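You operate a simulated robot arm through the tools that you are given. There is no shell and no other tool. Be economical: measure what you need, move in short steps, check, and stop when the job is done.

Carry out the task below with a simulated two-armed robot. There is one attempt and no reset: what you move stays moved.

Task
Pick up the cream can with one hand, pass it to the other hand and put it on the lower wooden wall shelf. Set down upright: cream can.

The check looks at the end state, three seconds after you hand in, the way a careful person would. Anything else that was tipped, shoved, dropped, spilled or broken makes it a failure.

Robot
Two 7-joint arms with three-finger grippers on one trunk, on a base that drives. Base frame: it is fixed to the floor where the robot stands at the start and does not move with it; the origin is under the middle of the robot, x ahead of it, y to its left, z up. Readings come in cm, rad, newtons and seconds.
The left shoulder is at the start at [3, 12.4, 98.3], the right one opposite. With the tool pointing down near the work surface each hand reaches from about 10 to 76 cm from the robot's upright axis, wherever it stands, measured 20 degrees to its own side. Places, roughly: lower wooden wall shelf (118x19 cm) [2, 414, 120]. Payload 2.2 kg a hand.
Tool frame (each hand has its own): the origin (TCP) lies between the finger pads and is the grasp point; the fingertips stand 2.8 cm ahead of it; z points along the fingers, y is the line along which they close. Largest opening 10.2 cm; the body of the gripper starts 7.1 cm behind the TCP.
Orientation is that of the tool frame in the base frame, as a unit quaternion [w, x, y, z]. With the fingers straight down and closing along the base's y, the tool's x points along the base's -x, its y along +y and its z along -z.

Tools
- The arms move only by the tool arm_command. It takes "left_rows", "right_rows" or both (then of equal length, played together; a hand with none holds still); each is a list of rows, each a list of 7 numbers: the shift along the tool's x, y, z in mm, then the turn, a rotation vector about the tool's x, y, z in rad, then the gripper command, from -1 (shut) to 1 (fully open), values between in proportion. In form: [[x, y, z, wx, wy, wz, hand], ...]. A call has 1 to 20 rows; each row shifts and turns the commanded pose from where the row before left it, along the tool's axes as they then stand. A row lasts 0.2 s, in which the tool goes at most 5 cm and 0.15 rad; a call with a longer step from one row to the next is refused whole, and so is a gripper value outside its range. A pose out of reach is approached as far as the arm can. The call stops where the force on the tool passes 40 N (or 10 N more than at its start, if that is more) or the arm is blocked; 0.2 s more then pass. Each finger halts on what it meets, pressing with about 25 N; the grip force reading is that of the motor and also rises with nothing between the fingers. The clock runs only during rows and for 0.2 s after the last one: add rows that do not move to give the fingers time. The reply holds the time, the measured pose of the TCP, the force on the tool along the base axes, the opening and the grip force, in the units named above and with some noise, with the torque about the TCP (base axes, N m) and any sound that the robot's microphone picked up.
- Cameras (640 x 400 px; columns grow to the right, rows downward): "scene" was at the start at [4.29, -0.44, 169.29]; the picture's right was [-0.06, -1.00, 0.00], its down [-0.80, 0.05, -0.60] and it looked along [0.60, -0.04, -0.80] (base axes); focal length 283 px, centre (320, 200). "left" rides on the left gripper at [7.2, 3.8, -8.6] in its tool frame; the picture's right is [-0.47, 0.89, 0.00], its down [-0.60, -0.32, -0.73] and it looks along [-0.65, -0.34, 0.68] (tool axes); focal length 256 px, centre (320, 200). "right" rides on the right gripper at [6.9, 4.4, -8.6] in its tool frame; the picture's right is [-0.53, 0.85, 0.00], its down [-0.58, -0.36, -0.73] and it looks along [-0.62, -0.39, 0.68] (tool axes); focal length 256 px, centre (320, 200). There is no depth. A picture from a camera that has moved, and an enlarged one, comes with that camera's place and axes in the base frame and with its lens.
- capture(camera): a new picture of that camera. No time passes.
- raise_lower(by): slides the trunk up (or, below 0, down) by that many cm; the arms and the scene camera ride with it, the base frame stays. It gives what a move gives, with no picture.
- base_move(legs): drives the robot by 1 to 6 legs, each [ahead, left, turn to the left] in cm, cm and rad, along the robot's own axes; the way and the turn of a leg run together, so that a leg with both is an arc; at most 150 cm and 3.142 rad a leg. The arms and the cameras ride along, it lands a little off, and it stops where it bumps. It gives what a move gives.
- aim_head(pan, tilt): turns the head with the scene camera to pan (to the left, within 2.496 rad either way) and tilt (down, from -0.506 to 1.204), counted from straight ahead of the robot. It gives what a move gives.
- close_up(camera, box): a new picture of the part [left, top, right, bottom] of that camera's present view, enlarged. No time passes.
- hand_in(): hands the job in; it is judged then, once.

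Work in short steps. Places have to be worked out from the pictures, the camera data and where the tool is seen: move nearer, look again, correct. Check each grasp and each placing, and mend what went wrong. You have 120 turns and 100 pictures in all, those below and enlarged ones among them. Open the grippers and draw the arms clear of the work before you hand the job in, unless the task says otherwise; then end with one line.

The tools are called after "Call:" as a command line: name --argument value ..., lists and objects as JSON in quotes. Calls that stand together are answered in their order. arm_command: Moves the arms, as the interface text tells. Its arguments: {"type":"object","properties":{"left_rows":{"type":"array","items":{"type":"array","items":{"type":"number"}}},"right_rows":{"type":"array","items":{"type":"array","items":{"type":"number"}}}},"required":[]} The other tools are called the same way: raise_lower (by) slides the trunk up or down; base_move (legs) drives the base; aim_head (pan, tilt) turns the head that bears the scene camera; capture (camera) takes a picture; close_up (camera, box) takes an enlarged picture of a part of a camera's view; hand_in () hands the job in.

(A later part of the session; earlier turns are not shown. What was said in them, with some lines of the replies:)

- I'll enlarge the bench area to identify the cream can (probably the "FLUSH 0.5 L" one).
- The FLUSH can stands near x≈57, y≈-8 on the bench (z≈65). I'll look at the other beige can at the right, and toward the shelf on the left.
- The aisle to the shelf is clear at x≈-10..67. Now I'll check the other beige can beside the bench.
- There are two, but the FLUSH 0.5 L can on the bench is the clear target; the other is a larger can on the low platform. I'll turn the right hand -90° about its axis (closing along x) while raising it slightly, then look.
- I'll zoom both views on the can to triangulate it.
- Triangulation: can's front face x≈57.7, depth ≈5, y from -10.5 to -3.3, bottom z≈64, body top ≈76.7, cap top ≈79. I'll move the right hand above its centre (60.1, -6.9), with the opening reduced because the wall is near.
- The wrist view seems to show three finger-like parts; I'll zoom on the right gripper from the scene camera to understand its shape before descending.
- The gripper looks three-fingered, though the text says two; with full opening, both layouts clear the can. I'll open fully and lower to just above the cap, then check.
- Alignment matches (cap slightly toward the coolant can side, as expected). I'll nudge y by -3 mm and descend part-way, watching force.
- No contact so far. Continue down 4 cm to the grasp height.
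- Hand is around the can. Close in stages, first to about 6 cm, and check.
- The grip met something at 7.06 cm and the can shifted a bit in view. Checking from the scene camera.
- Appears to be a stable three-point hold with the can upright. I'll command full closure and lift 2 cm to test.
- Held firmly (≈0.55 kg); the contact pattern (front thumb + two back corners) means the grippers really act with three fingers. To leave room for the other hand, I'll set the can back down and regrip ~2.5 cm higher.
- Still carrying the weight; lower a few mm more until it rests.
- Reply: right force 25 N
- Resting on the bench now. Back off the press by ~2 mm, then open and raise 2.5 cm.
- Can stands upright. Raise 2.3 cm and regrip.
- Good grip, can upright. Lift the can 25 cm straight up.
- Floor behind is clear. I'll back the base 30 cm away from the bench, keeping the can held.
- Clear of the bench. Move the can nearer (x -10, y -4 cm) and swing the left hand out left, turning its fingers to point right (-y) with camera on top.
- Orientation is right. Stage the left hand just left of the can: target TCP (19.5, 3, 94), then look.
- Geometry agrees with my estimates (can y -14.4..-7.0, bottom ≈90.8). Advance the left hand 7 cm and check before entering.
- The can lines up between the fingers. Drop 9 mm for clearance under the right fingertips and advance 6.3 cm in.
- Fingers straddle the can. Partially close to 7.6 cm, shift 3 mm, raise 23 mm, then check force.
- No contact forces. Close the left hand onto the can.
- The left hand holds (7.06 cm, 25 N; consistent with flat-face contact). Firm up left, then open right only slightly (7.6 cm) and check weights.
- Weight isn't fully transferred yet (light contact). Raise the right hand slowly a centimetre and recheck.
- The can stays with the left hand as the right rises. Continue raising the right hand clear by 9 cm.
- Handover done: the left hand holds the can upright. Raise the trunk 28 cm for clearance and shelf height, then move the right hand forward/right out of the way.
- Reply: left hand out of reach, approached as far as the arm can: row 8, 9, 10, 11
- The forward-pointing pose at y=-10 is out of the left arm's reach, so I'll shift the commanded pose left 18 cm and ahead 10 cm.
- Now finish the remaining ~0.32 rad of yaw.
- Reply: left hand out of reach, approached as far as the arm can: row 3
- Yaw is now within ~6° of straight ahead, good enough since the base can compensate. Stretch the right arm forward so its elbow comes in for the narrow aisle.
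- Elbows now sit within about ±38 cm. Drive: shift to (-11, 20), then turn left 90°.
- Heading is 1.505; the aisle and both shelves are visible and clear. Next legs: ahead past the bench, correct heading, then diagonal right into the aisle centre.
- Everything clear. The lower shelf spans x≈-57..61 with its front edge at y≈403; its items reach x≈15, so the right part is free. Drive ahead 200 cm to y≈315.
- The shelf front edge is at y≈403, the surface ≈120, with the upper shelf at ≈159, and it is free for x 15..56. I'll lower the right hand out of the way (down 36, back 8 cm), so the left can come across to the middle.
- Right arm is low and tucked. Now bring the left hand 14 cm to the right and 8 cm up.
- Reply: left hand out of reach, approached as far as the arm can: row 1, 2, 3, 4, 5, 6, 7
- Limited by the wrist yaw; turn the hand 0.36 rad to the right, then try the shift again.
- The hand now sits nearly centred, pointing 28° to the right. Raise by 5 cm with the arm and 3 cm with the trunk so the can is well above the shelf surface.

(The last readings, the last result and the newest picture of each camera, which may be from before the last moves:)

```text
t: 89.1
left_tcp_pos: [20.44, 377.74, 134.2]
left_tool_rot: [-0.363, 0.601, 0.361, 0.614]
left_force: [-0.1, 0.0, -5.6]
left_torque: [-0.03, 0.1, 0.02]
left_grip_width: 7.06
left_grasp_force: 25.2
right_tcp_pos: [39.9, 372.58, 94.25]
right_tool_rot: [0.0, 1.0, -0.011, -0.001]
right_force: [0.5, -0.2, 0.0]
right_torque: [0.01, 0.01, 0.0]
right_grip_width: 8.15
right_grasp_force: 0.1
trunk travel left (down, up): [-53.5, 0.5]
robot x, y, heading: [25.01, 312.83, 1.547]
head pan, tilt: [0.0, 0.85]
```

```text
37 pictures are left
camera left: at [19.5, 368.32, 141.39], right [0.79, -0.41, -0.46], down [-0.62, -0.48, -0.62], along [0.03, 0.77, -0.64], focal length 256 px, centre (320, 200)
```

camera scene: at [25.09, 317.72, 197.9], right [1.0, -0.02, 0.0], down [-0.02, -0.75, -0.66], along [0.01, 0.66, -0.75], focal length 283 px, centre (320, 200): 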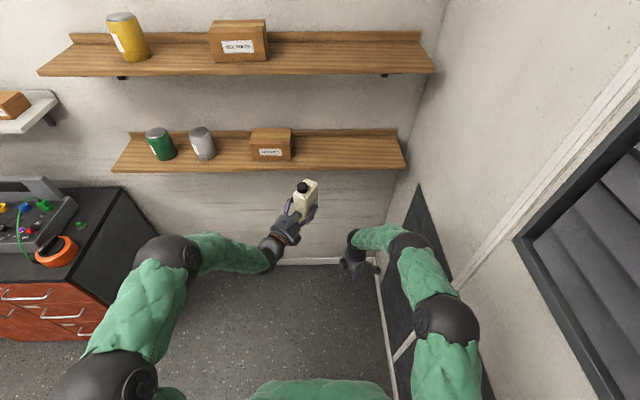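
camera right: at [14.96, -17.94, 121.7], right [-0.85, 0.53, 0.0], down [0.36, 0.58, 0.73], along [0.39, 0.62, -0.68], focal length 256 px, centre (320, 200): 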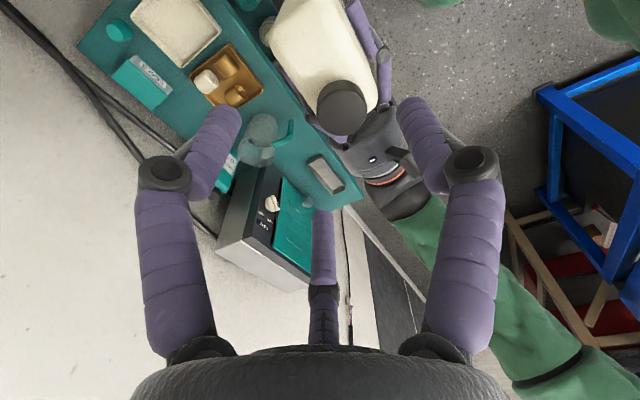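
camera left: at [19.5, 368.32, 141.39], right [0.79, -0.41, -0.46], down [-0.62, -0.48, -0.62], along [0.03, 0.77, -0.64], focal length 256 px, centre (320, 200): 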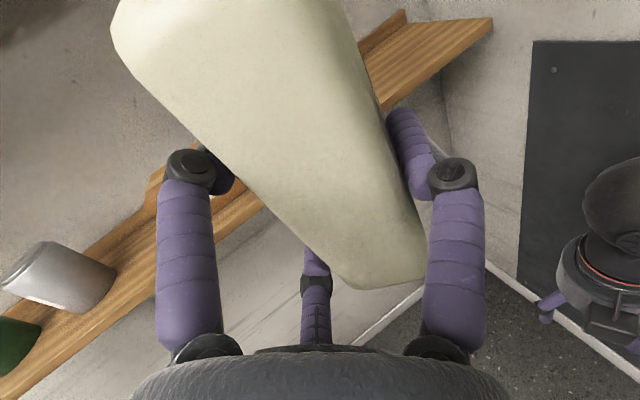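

Lower the right hand another 25 cm (and 5 cm back) so its wrist will pass well under the shelf.

Call:
arm_command --right_rows '[[0, 6, 31, 0, 0, 0, 0.6], [0, 6, 31, 0, 0, 0, 0.6], [0, 6, 31, 0, 0, 0, 0.6], [0, 6, 31, 0, 0, 0, 0.6], [0, 6, 31, 0, 0, 0, 0.6], [0, 6, 31, 0, 0, 0, 0.6], [0, 6, 31, 0, 0, 0, 0.6], [0, 6, 31, 0, 0, 0, 0.6], [0, 0, 0, 0, 0, 0, 0.6]]'

Call:
capture --camera "scene"

```text
t: 91.1
left_tcp_pos: [20.39, 377.82, 134.18]
left_tool_rot: [-0.364, 0.6, 0.361, 0.614]
left_force: [0.0, 0.1, -5.1]
left_torque: [-0.05, 0.14, 0.01]
left_grip_width: 7.04
left_grasp_force: 24.9
right_tcp_pos: [40.07, 366.36, 72.07]
right_tool_rot: [0.001, 1.0, -0.012, 0.001]
right_force: [0.6, -0.2, 0.5]
right_torque: [0.0, -0.05, -0.02]
right_grip_width: 8.19
right_grasp_force: 0.0
right hand out of reach, approached as far as the arm can: row 7, 8
trunk travel left (down, up): [-53.5, 0.5]
robot x, y, heading: [25.13, 312.9, 1.549]
head pan, tilt: [0.0, 0.85]
```

```text
36 pictures are left
camera scene: at [25.12, 317.66, 200.91], right [1.0, -0.02, 0.0], down [-0.02, -0.75, -0.66], along [0.01, 0.66, -0.75], focal length 283 px, centre (320, 200)
```

scene: 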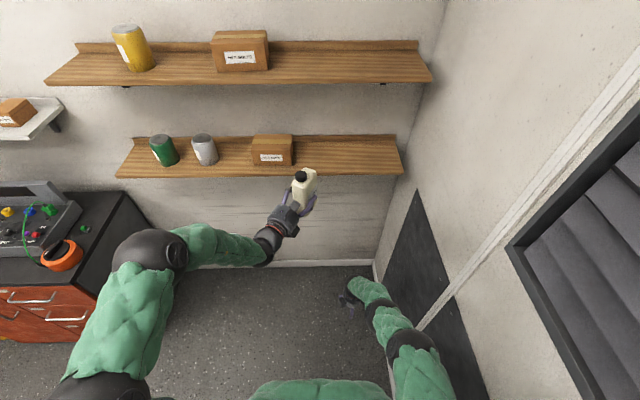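

Right arm is well clear now. Drive ahead 22 cm with a 0.2 rad right turn, bringing the can to the shelf's front edge.

Call:
base_move --legs '[[21, 0, -0.2]]'

Call:
capture --camera "scene"

Call:
capture --camera "left"

```text
t: 92.8
left_tcp_pos: [35.74, 398.43, 134.1]
left_tool_rot: [-0.3, 0.633, 0.299, 0.647]
left_force: [0.0, 0.3, -5.3]
left_torque: [-0.02, 0.05, -0.02]
left_grip_width: 7.07
left_grasp_force: 24.9
right_tcp_pos: [52.97, 383.34, 72.04]
right_tool_rot: [0.002, 0.994, -0.109, -0.001]
right_force: [-0.6, -0.6, 0.6]
right_torque: [0.0, -0.01, -0.03]
right_grip_width: 8.13
right_grasp_force: 0.1
trunk travel left (down, up): [-53.5, 0.5]
robot x, y, heading: [27.59, 333.67, 1.351]
head pan, tilt: [0.0, 0.85]
```

```text
35 pictures are left
camera scene: at [28.65, 338.47, 200.9], right [0.98, -0.22, 0.0], down [-0.16, -0.73, -0.66], along [0.14, 0.64, -0.75], focal length 283 px, centre (320, 200)
```

scene: 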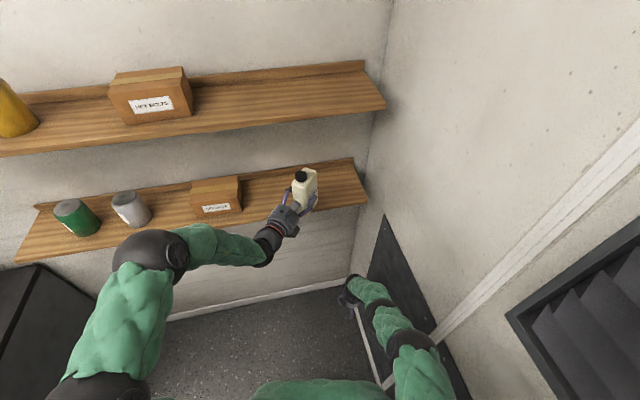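

```text
34 pictures are left
camera left: at [33.04, 389.22, 141.36], right [0.69, -0.56, -0.46], down [-0.7, -0.35, -0.62], along [0.18, 0.75, -0.64], focal length 256 px, centre (320, 200)
```

left: 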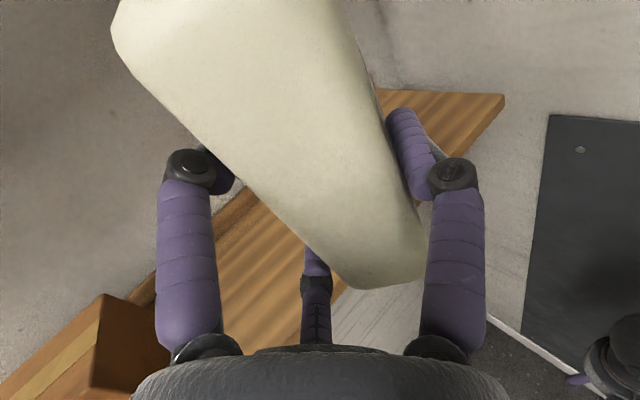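

Shelf surface ≈120.3 fits. Now move the base so the can goes ~13 cm further in and 5 cm left: target TCP ≈ (31, 411.5).

Call:
base_move --legs '[[12, 7.5, 0]]'

Call:
capture --camera "scene"

Call:
capture --camera "left"

```text
t: 94.1
left_tcp_pos: [31.3, 411.47, 134.26]
left_tool_rot: [-0.299, 0.634, 0.298, 0.648]
left_force: [1.0, -0.8, -5.3]
left_torque: [-0.02, 0.1, -0.03]
left_grip_width: 7.06
left_grasp_force: 25.0
right_tcp_pos: [48.36, 396.4, 72.05]
right_tool_rot: [0.001, 0.994, -0.112, -0.002]
right_force: [0.2, 0.7, 0.5]
right_torque: [0.01, -0.01, -0.01]
right_grip_width: 8.14
right_grasp_force: 0.1
trunk travel left (down, up): [-53.5, 0.5]
robot x, y, heading: [22.8, 346.83, 1.348]
head pan, tilt: [0.0, 0.85]
```

```text
33 pictures are left
camera scene: at [23.87, 351.61, 200.91], right [0.98, -0.22, 0.0], down [-0.17, -0.73, -0.66], along [0.15, 0.64, -0.75], focal length 283 px, centre (320, 200)
```

scene: 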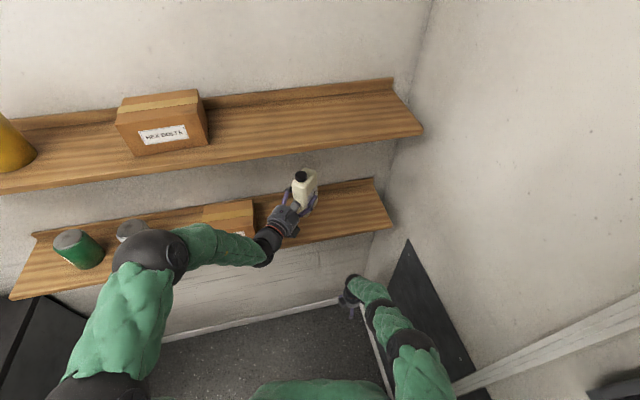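

```text
32 pictures are left
camera left: at [28.49, 402.35, 141.38], right [0.69, -0.56, -0.46], down [-0.7, -0.35, -0.62], along [0.19, 0.75, -0.64], focal length 256 px, centre (320, 200)
```

left: 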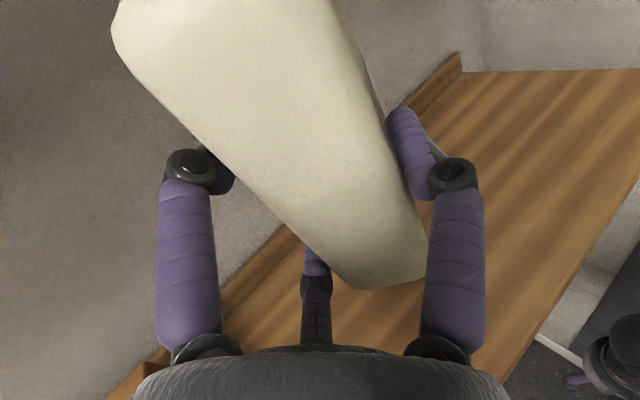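

Can is over the shelf, about 7 cm behind the front edge. Lower 7 cm with the arm, then feel for contact in small steps.

Call:
arm_command --left_rows '[[-15, 0, 0, 0, 0, 0, -1], [-20, 0, 0, 0, 0, 0, -1], [-20, 0, 0, 0, 0, 0, -1], [-15, 0, 0, 0, 0, 0, -1], [0, 0, 0, 0, 0, 0, -1]]'

Call:
close_up --camera "scene" --box '[240, 150, 400, 250]'

Call:
capture --camera "left"

```text
t: 95.3
left_tcp_pos: [31.36, 411.51, 127.17]
left_tool_rot: [-0.299, 0.634, 0.298, 0.648]
left_force: [1.1, 0.7, -5.2]
left_torque: [0.01, 0.09, 0.0]
left_grip_width: 7.05
left_grasp_force: 25.0
right_tcp_pos: [48.28, 396.39, 72.03]
right_tool_rot: [0.0, 0.994, -0.111, -0.001]
right_force: [-0.1, 0.3, 0.3]
right_torque: [0.0, -0.02, 0.0]
right_grip_width: 8.16
right_grasp_force: 0.0
trunk travel left (down, up): [-53.5, 0.5]
robot x, y, heading: [22.82, 346.71, 1.346]
head pan, tilt: [0.0, 0.85]
```

```text
4.00 times, centred on (320, 200) of scene
camera zoom: at [23.84, 351.68, 200.9], right [0.98, -0.22, 0.0], down [-0.17, -0.73, -0.66], along [0.15, 0.64, -0.75], focal length 1133 px, centre (320, 200)
```

zoom: 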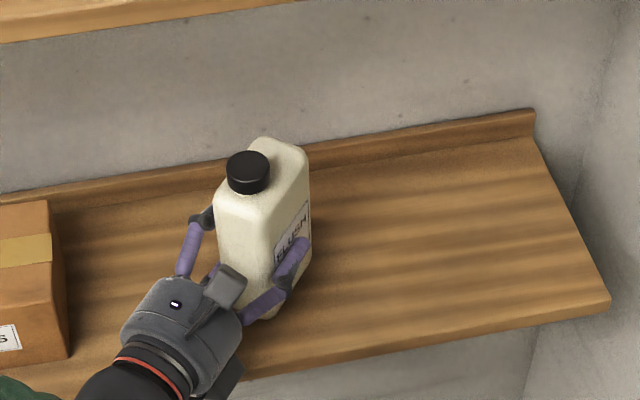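

```text
30 pictures are left
camera left: at [28.4, 402.35, 134.33], right [0.69, -0.56, -0.46], down [-0.7, -0.35, -0.62], along [0.19, 0.75, -0.64], focal length 256 px, centre (320, 200)
```

left: 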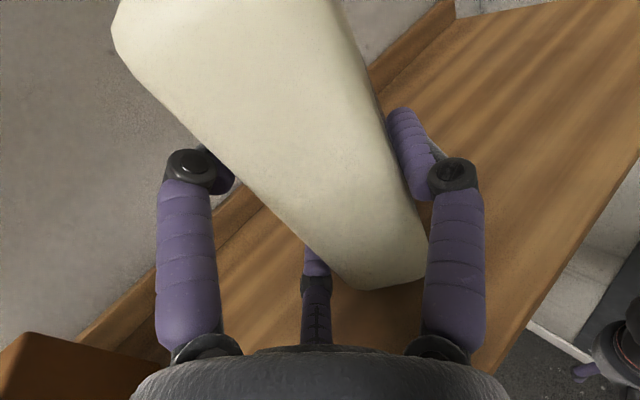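

I need to check the box under the left gripper against the shelf edge before lowering further.

Call:
close_up --camera "scene" --box '[240, 200, 320, 260]'

Call:
capture --camera "right"

```text
6.67 times, centred on (280, 230) of scene
camera zoom: at [23.84, 351.68, 200.9], right [0.98, -0.22, 0.0], down [-0.17, -0.73, -0.66], along [0.15, 0.64, -0.75], focal length 1889 px, centre (587, 0)
```

zoom: 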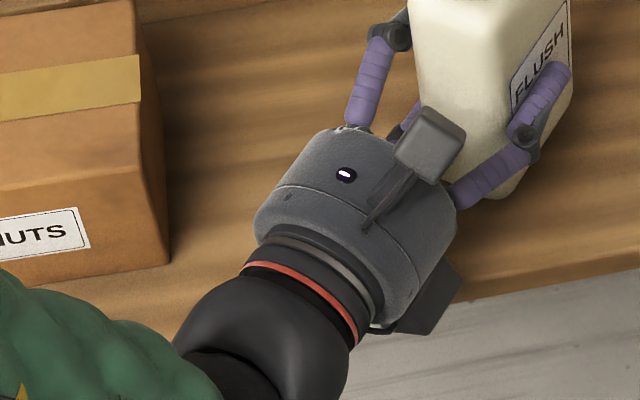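

```text
28 pictures are left
camera right: at [54.07, 390.56, 80.73], right [-0.71, -0.71, 0.0], down [-0.48, 0.48, 0.73], along [-0.52, 0.52, -0.68], focal length 256 px, centre (320, 200)
```

right: 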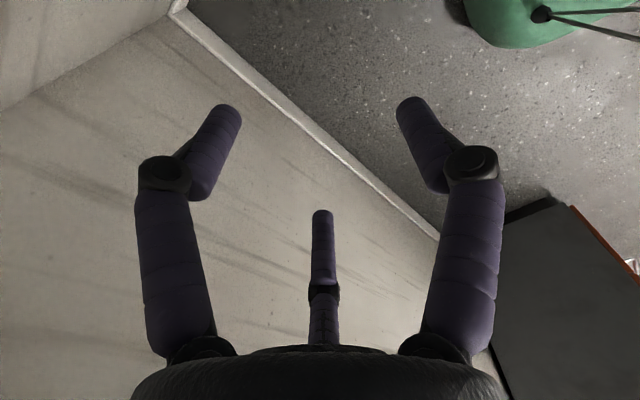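

The camera box hangs below the gripper close to the shelf's front edge (≈402.5–404). I'll draw the hand back 2.5 cm toward the edge so that box stays in front of the shelf while the can remains fully over it.

Call:
arm_command --left_rows '[[0, 8, -9.5, 0, 0, 0, -1], [0, 8, -9.5, 0, 0, 0, -1], [0, 0, 0, 0, 0, 0, -1]]'

Call:
close_up --camera "scene" --box '[260, 190, 340, 250]'

```text
t: 96.1
left_tcp_pos: [31.35, 409.02, 127.1]
left_tool_rot: [-0.299, 0.635, 0.298, 0.648]
left_force: [0.5, -0.4, -5.5]
left_torque: [-0.01, 0.13, 0.0]
left_grip_width: 7.03
left_grasp_force: 25.1
right_tcp_pos: [48.36, 396.47, 72.03]
right_tool_rot: [0.001, 0.994, -0.111, -0.001]
right_force: [0.8, 0.1, -0.7]
right_torque: [0.0, -0.02, 0.01]
right_grip_width: 8.16
right_grasp_force: 0.1
trunk travel left (down, up): [-53.5, 0.5]
robot x, y, heading: [22.58, 346.82, 1.345]
head pan, tilt: [0.0, 0.85]
```

```text
6.67 times, centred on (300, 220) of scene
camera zoom: at [23.86, 351.72, 200.9], right [0.98, -0.22, 0.0], down [-0.17, -0.73, -0.66], along [0.15, 0.64, -0.75], focal length 1889 px, centre (453, 67)
```

zoom: 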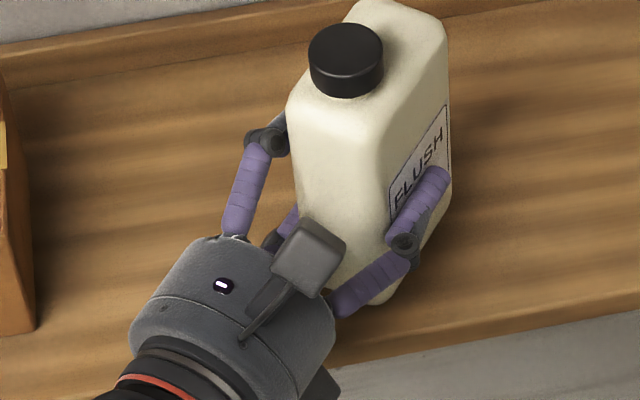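

The can's near corner will land about 2 cm behind the edge. Lower 12 mm, then feel.

Call:
arm_command --left_rows '[[-6, 0, 0, 0, 0, 0, -1], [-6, 0, 0, 0, 0, 0, -1], [0, 0, 0, 0, 0, 0, -1]]'

Call:
arm_command --left_rows '[[-3, 0, 0, 0, 0, 0, -1], [0, 0, 0, 0, 0, 0, -1]]'

Call:
arm_command --left_rows '[[-3, 0, 0, 0, 0, 0, -1], [0, 0, 0, 0, 0, 0, -1]]'

```text
t: 96.9
left_tcp_pos: [31.45, 409.17, 126.41]
left_tool_rot: [-0.304, 0.631, 0.296, 0.65]
left_force: [8.3, 5.4, 23.7]
left_torque: [0.48, -0.81, -0.08]
left_grip_width: 7.06
left_grasp_force: 25.1
right_tcp_pos: [48.37, 396.39, 72.02]
right_tool_rot: [0.0, 0.994, -0.111, -0.001]
right_force: [-0.1, 0.0, 0.7]
right_torque: [-0.02, 0.0, 0.01]
right_grip_width: 8.16
right_grasp_force: 0.0
trunk travel left (down, up): [-53.5, 0.5]
robot x, y, heading: [22.86, 347.19, 1.351]
head pan, tilt: [0.0, 0.85]
```

```text
t: 97.5
left_tcp_pos: [31.47, 409.11, 126.02]
left_tool_rot: [-0.302, 0.631, 0.296, 0.65]
left_force: [6.5, 5.6, 30.0]
left_torque: [0.67, -0.52, 0.04]
left_grip_width: 7.05
left_grasp_force: 24.4
right_tcp_pos: [48.33, 396.28, 72.17]
right_tool_rot: [-0.001, 0.994, -0.112, -0.001]
right_force: [-0.5, 0.3, 0.3]
right_torque: [-0.01, 0.02, 0.03]
right_grip_width: 8.16
right_grasp_force: 0.1
trunk travel left (down, up): [-53.5, 0.5]
robot x, y, heading: [22.79, 346.94, 1.35]
head pan, tilt: [0.0, 0.85]
```

```text
t: 98.1
left_tcp_pos: [31.42, 408.99, 125.8]
left_tool_rot: [-0.302, 0.632, 0.297, 0.649]
left_force: [4.6, 0.9, 29.6]
left_torque: [0.81, -0.48, -0.04]
left_grip_width: 7.07
left_grasp_force: 24.7
right_tcp_pos: [48.39, 396.4, 72.2]
right_tool_rot: [0.0, 0.994, -0.111, -0.001]
right_force: [0.1, 0.3, -0.3]
right_torque: [-0.01, -0.01, 0.0]
right_grip_width: 8.17
right_grasp_force: 0.0
trunk travel left (down, up): [-53.5, 0.5]
robot x, y, heading: [22.85, 347.22, 1.349]
head pan, tilt: [0.0, 0.85]
```

The torque shows the contact is under the can's far side, so the can itself is touching the shelf, not the gripper. Look closely.

Call:
close_up --camera "scene" --box '[260, 180, 360, 250]'

Call:
capture --camera "left"

```text
5.71 times, centred on (310, 215) of scene
camera zoom: at [23.88, 351.26, 200.92], right [0.98, -0.22, 0.0], down [-0.17, -0.73, -0.66], along [0.15, 0.64, -0.75], focal length 1619 px, centre (377, 114)
```

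zoom: 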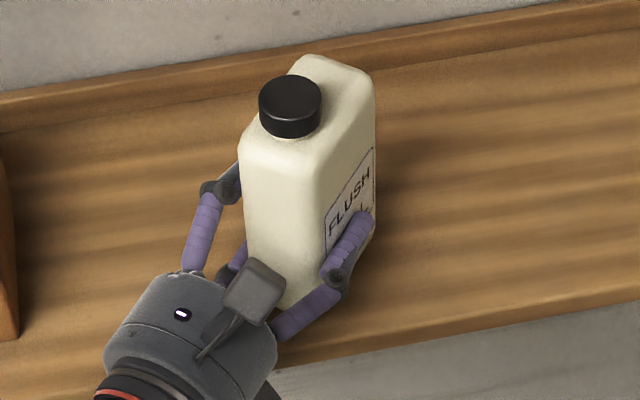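

```text
25 pictures are left
camera left: at [28.58, 399.83, 132.88], right [0.69, -0.56, -0.46], down [-0.7, -0.35, -0.62], along [0.19, 0.75, -0.63], focal length 256 px, centre (320, 200)
```

left: 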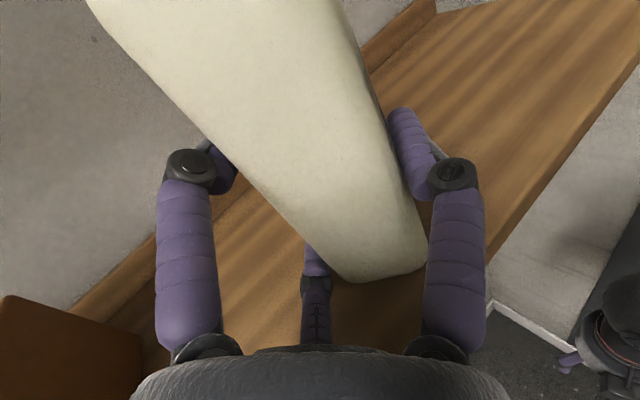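

The can is seated on its far edge, at most slightly tilted in the grip. I'll ease the press by 3 mm up and check forces before releasing gently.

Call:
arm_command --left_rows '[[3, 0, 0, 0, 0, 0, -1], [0, 0, 0, 0, 0, 0, -1]]'

Call:
arm_command --left_rows '[[3, 0, 0, 0, 0, 0, -1], [0, 0, 0, 0, 0, 0, -1]]'

Call:
close_up --camera "left" --box '[230, 180, 470, 330]'

```text
t: 98.7
left_tcp_pos: [31.5, 408.99, 125.77]
left_tool_rot: [-0.3, 0.634, 0.299, 0.647]
left_force: [1.0, 6.1, 15.2]
left_torque: [1.35, -0.46, 0.11]
left_grip_width: 7.06
left_grasp_force: 25.3
right_tcp_pos: [48.34, 396.4, 72.05]
right_tool_rot: [0.001, 0.994, -0.112, -0.001]
right_force: [-0.6, -0.1, -0.5]
right_torque: [-0.01, 0.01, -0.01]
right_grip_width: 8.16
right_grasp_force: 0.0
trunk travel left (down, up): [-53.5, 0.5]
robot x, y, heading: [22.56, 347.22, 1.35]
head pan, tilt: [0.0, 0.85]
```

```text
t: 99.3
left_tcp_pos: [31.34, 408.89, 125.84]
left_tool_rot: [-0.298, 0.635, 0.3, 0.647]
left_force: [-2.8, 3.1, 2.2]
left_torque: [0.55, 0.03, 0.24]
left_grip_width: 7.05
left_grasp_force: 24.5
right_tcp_pos: [48.35, 396.34, 71.96]
right_tool_rot: [0.001, 0.994, -0.112, 0.0]
right_force: [-0.4, -0.9, 0.2]
right_torque: [0.01, -0.03, 0.0]
right_grip_width: 8.15
right_grasp_force: 0.1
trunk travel left (down, up): [-53.5, 0.5]
robot x, y, heading: [22.88, 347.02, 1.347]
head pan, tilt: [0.0, 0.85]
```

```text
2.67 times, centred on (350, 255) of left
camera zoom: at [28.59, 399.86, 133.05], right [0.69, -0.57, -0.46], down [-0.7, -0.35, -0.62], along [0.19, 0.74, -0.64], focal length 683 px, centre (240, 53)
```

zoom: 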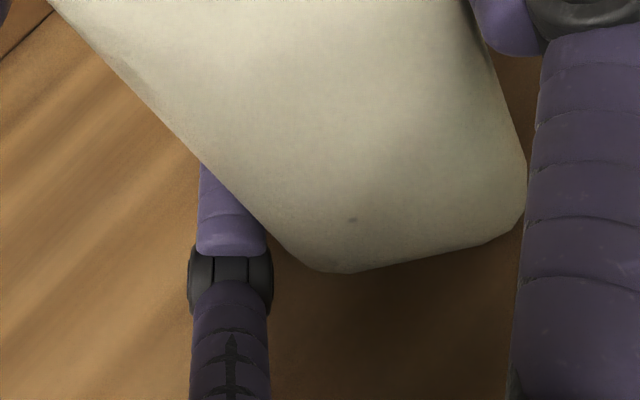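

Press is nearly relieved. Ease the fingers open just slightly (to ~7.3 cm) to let the can settle.

Call:
arm_command --left_rows '[[0, 0, 0, 0, 0, 0, 0.38], [0, 0, 0, 0, 0, 0, 0.41], [0, 0, 0, 0, 0, 0, 0.43], [0, 0, 0, 0, 0, 0, 0.43]]'

Call:
close_up --camera "scene" --box '[260, 180, 360, 250]'

Call:
capture --camera "left"

```text
t: 100.3
left_tcp_pos: [31.4, 409.21, 126.14]
left_tool_rot: [-0.3, 0.634, 0.298, 0.647]
left_force: [1.2, -1.7, -1.0]
left_torque: [-0.03, 0.04, -0.05]
left_grip_width: 7.4
left_grasp_force: 0.6
right_tcp_pos: [48.34, 396.4, 72.04]
right_tool_rot: [0.001, 0.994, -0.111, 0.0]
right_force: [0.3, 0.7, -0.8]
right_torque: [0.0, -0.02, 0.01]
right_grip_width: 8.14
right_grasp_force: 0.0
trunk travel left (down, up): [-53.5, 0.5]
robot x, y, heading: [22.99, 346.88, 1.344]
head pan, tilt: [0.0, 0.85]
```

```text
5.71 times, centred on (310, 215) of scene
camera zoom: at [23.88, 351.58, 200.91], right [0.98, -0.22, 0.0], down [-0.17, -0.73, -0.66], along [0.15, 0.64, -0.75], focal length 1619 px, centre (377, 114)
```

zoom: 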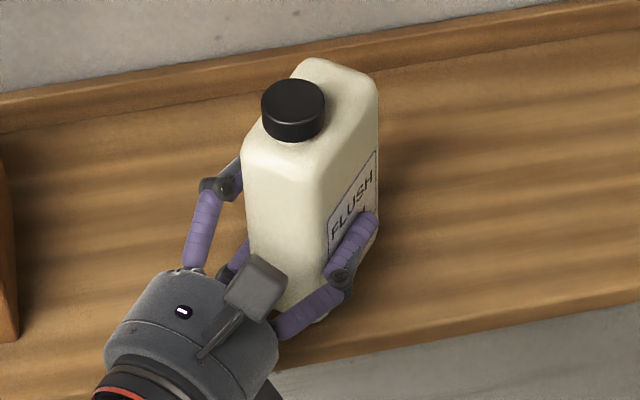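

```text
22 pictures are left
camera left: at [28.67, 399.91, 133.22], right [0.69, -0.56, -0.46], down [-0.7, -0.35, -0.62], along [0.19, 0.75, -0.64], focal length 256 px, centre (320, 200)
```

left: 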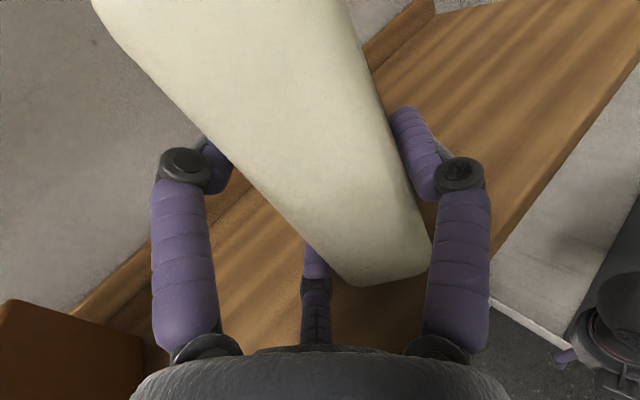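

The can settled and stands free. Open a bit more, raise 8 mm, open wide, then check before retreating.

Call:
arm_command --left_rows '[[0, 0, 0, 0, 0, 0, 0.5], [0, 0, 0, 0, 0, 0, 0.53], [4, 0, 0, 0, 0, 0, 0.53], [4, 0, 0, 0, 0, 0, 0.6], [0, 0, 0, 0, 0, 0, 0.7], [0, 0, 0, 0, 0, 0, 0.8], [0, 0, 0, 0, 0, 0, 0.8]]'

Call:
capture --camera "left"

```text
t: 101.9
left_tcp_pos: [31.44, 409.09, 126.79]
left_tool_rot: [-0.3, 0.634, 0.299, 0.647]
left_force: [0.4, -0.7, 0.4]
left_torque: [0.01, -0.03, 0.01]
left_grip_width: 9.19
left_grasp_force: 0.0
right_tcp_pos: [48.33, 396.36, 72.14]
right_tool_rot: [0.001, 0.994, -0.112, -0.001]
right_force: [0.5, -0.2, -0.6]
right_torque: [-0.01, 0.0, 0.01]
right_grip_width: 8.18
right_grasp_force: 0.0
trunk travel left (down, up): [-53.5, 0.5]
robot x, y, heading: [22.87, 346.41, 1.348]
head pan, tilt: [0.0, 0.85]
```

```text
21 pictures are left
camera left: at [28.52, 399.94, 133.93], right [0.69, -0.56, -0.46], down [-0.7, -0.35, -0.62], along [0.19, 0.75, -0.64], focal length 256 px, centre (320, 200)
```

left: 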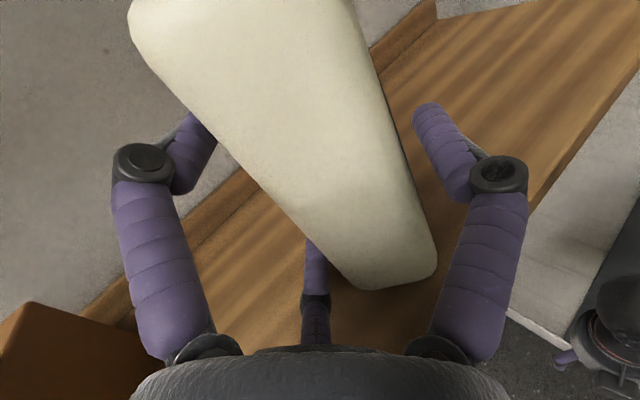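

Fingers are clear on all sides. Retreat straight back along the tool axis 14 cm.

Call:
arm_command --left_rows '[[0, -2.5, -4, 0, 0, 0, 0.8], [0, 0, -15, 0, 0, 0, 0.8], [0, 0, -20, 0, 0, 0, 0.8], [0, 0, -25, 0, 0, 0, 0.8], [0, 0, -25, 0, 0, 0, 0.8], [0, 0, -25, 0, 0, 0, 0.8], [0, 0, -25, 0, 0, 0, 0.8], [0, 0, 0, 0, 0, 0, 0.8]]'

Call:
capture --camera "scene"

Call:
capture --camera "left"

```text
t: 103.7
left_tcp_pos: [22.52, 398.38, 126.54]
left_tool_rot: [-0.3, 0.633, 0.299, 0.648]
left_force: [-0.7, 0.6, 0.1]
left_torque: [0.04, 0.01, 0.02]
left_grip_width: 9.17
left_grasp_force: 0.0
right_tcp_pos: [48.3, 396.37, 71.99]
right_tool_rot: [0.001, 0.994, -0.112, -0.001]
right_force: [-0.3, -0.8, 0.2]
right_torque: [0.02, 0.02, 0.0]
right_grip_width: 8.17
right_grasp_force: 0.0
trunk travel left (down, up): [-53.5, 0.5]
robot x, y, heading: [22.91, 346.8, 1.343]
head pan, tilt: [0.0, 0.85]
```

```text
20 pictures are left
camera scene: at [23.91, 351.66, 200.9], right [0.98, -0.22, 0.0], down [-0.17, -0.73, -0.66], along [0.15, 0.64, -0.75], focal length 283 px, centre (320, 200)
```

scene: 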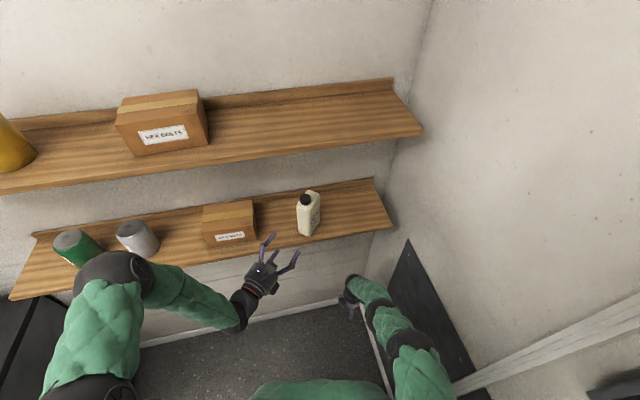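

```text
19 pictures are left
camera left: at [19.68, 389.39, 133.8], right [0.69, -0.56, -0.46], down [-0.7, -0.35, -0.62], along [0.19, 0.75, -0.64], focal length 256 px, centre (320, 200)
```

left: 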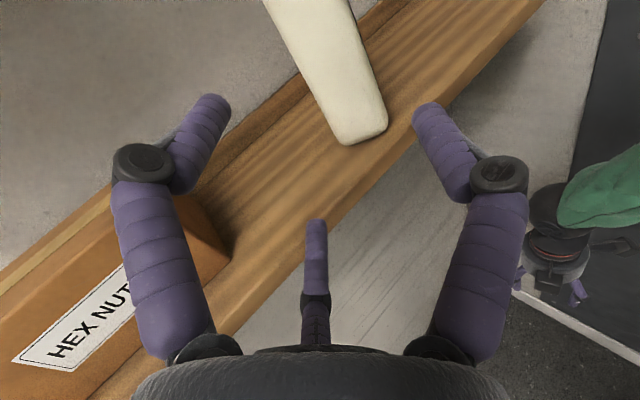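

The can stands upright and alone on the lower shelf. Back the base away 25 cm, then take a final look.

Call:
base_move --legs '[[-25, -4, 0]]'

Call:
aim_head --pan 0 --tilt 0.6

Call:
close_up --camera "scene" --box '[200, 100, 440, 250]'

Call:
capture --camera "scene"

```text
t: 105.5
left_tcp_pos: [21.1, 373.71, 126.72]
left_tool_rot: [-0.298, 0.635, 0.296, 0.649]
left_force: [0.3, -0.1, 0.1]
left_torque: [0.0, 0.0, 0.02]
left_grip_width: 9.18
left_grasp_force: 0.1
right_tcp_pos: [46.91, 371.41, 72.02]
right_tool_rot: [0.0, 0.993, -0.115, -0.001]
right_force: [-0.8, 0.1, -0.2]
right_torque: [-0.03, 0.01, -0.01]
right_grip_width: 8.13
right_grasp_force: 0.1
trunk travel left (down, up): [-53.5, 0.5]
robot x, y, heading: [21.42, 321.88, 1.341]
head pan, tilt: [0.0, 0.85]
```

```text
t: 106.3
left_tcp_pos: [21.07, 373.66, 126.61]
left_tool_rot: [-0.297, 0.635, 0.296, 0.648]
left_force: [0.3, 0.4, -0.4]
left_torque: [0.01, 0.01, 0.01]
left_grip_width: 9.17
left_grasp_force: 0.0
right_tcp_pos: [47.02, 371.42, 72.01]
right_tool_rot: [0.0, 0.993, -0.116, -0.001]
right_force: [0.7, -0.8, 0.8]
right_torque: [-0.01, 0.01, 0.01]
right_grip_width: 8.15
right_grasp_force: 0.1
trunk travel left (down, up): [-53.5, 0.5]
robot x, y, heading: [21.1, 322.1, 1.34]
head pan, tilt: [0.0, 0.6]
```

```text
2.67 times, centred on (320, 175) of scene
camera zoom: at [22.38, 327.83, 202.99], right [0.97, -0.23, 0.0], down [-0.13, -0.55, -0.82], along [0.19, 0.8, -0.57], focal length 756 px, centre (320, 267)
```

zoom: 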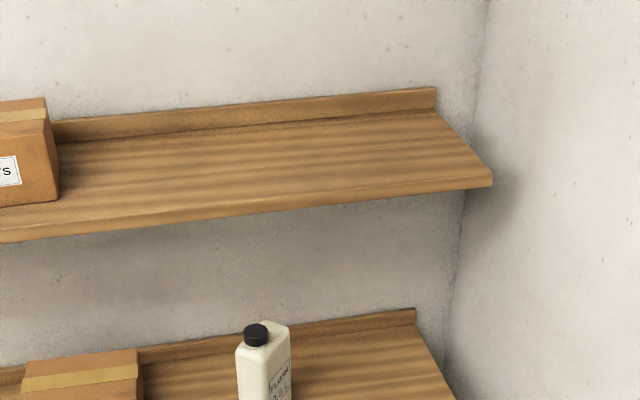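

```text
17 pictures are left
camera scene: at [22.38, 327.83, 202.99], right [0.97, -0.23, 0.0], down [-0.13, -0.55, -0.82], along [0.19, 0.8, -0.57], focal length 283 px, centre (320, 200)
```

scene: 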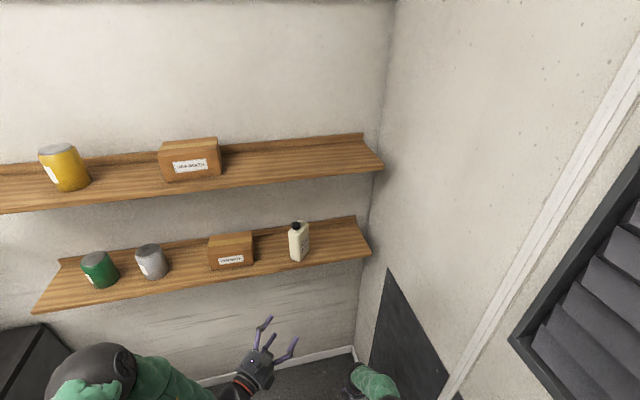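

The cream can stands upright on the lower shelf, other objects look undisturbed, and both hands are open and clear. I'll hand in.

Call:
hand_in

```text
The job is handed in.
```

The cream can (the "FLUSH 0.5 L" one on the bench) was picked up with the right hand, passed to the left and set upright on the lower wooden wall shelf; nothing else on the shelves looks disturbed, and I saw nothing disturbed at the bench.
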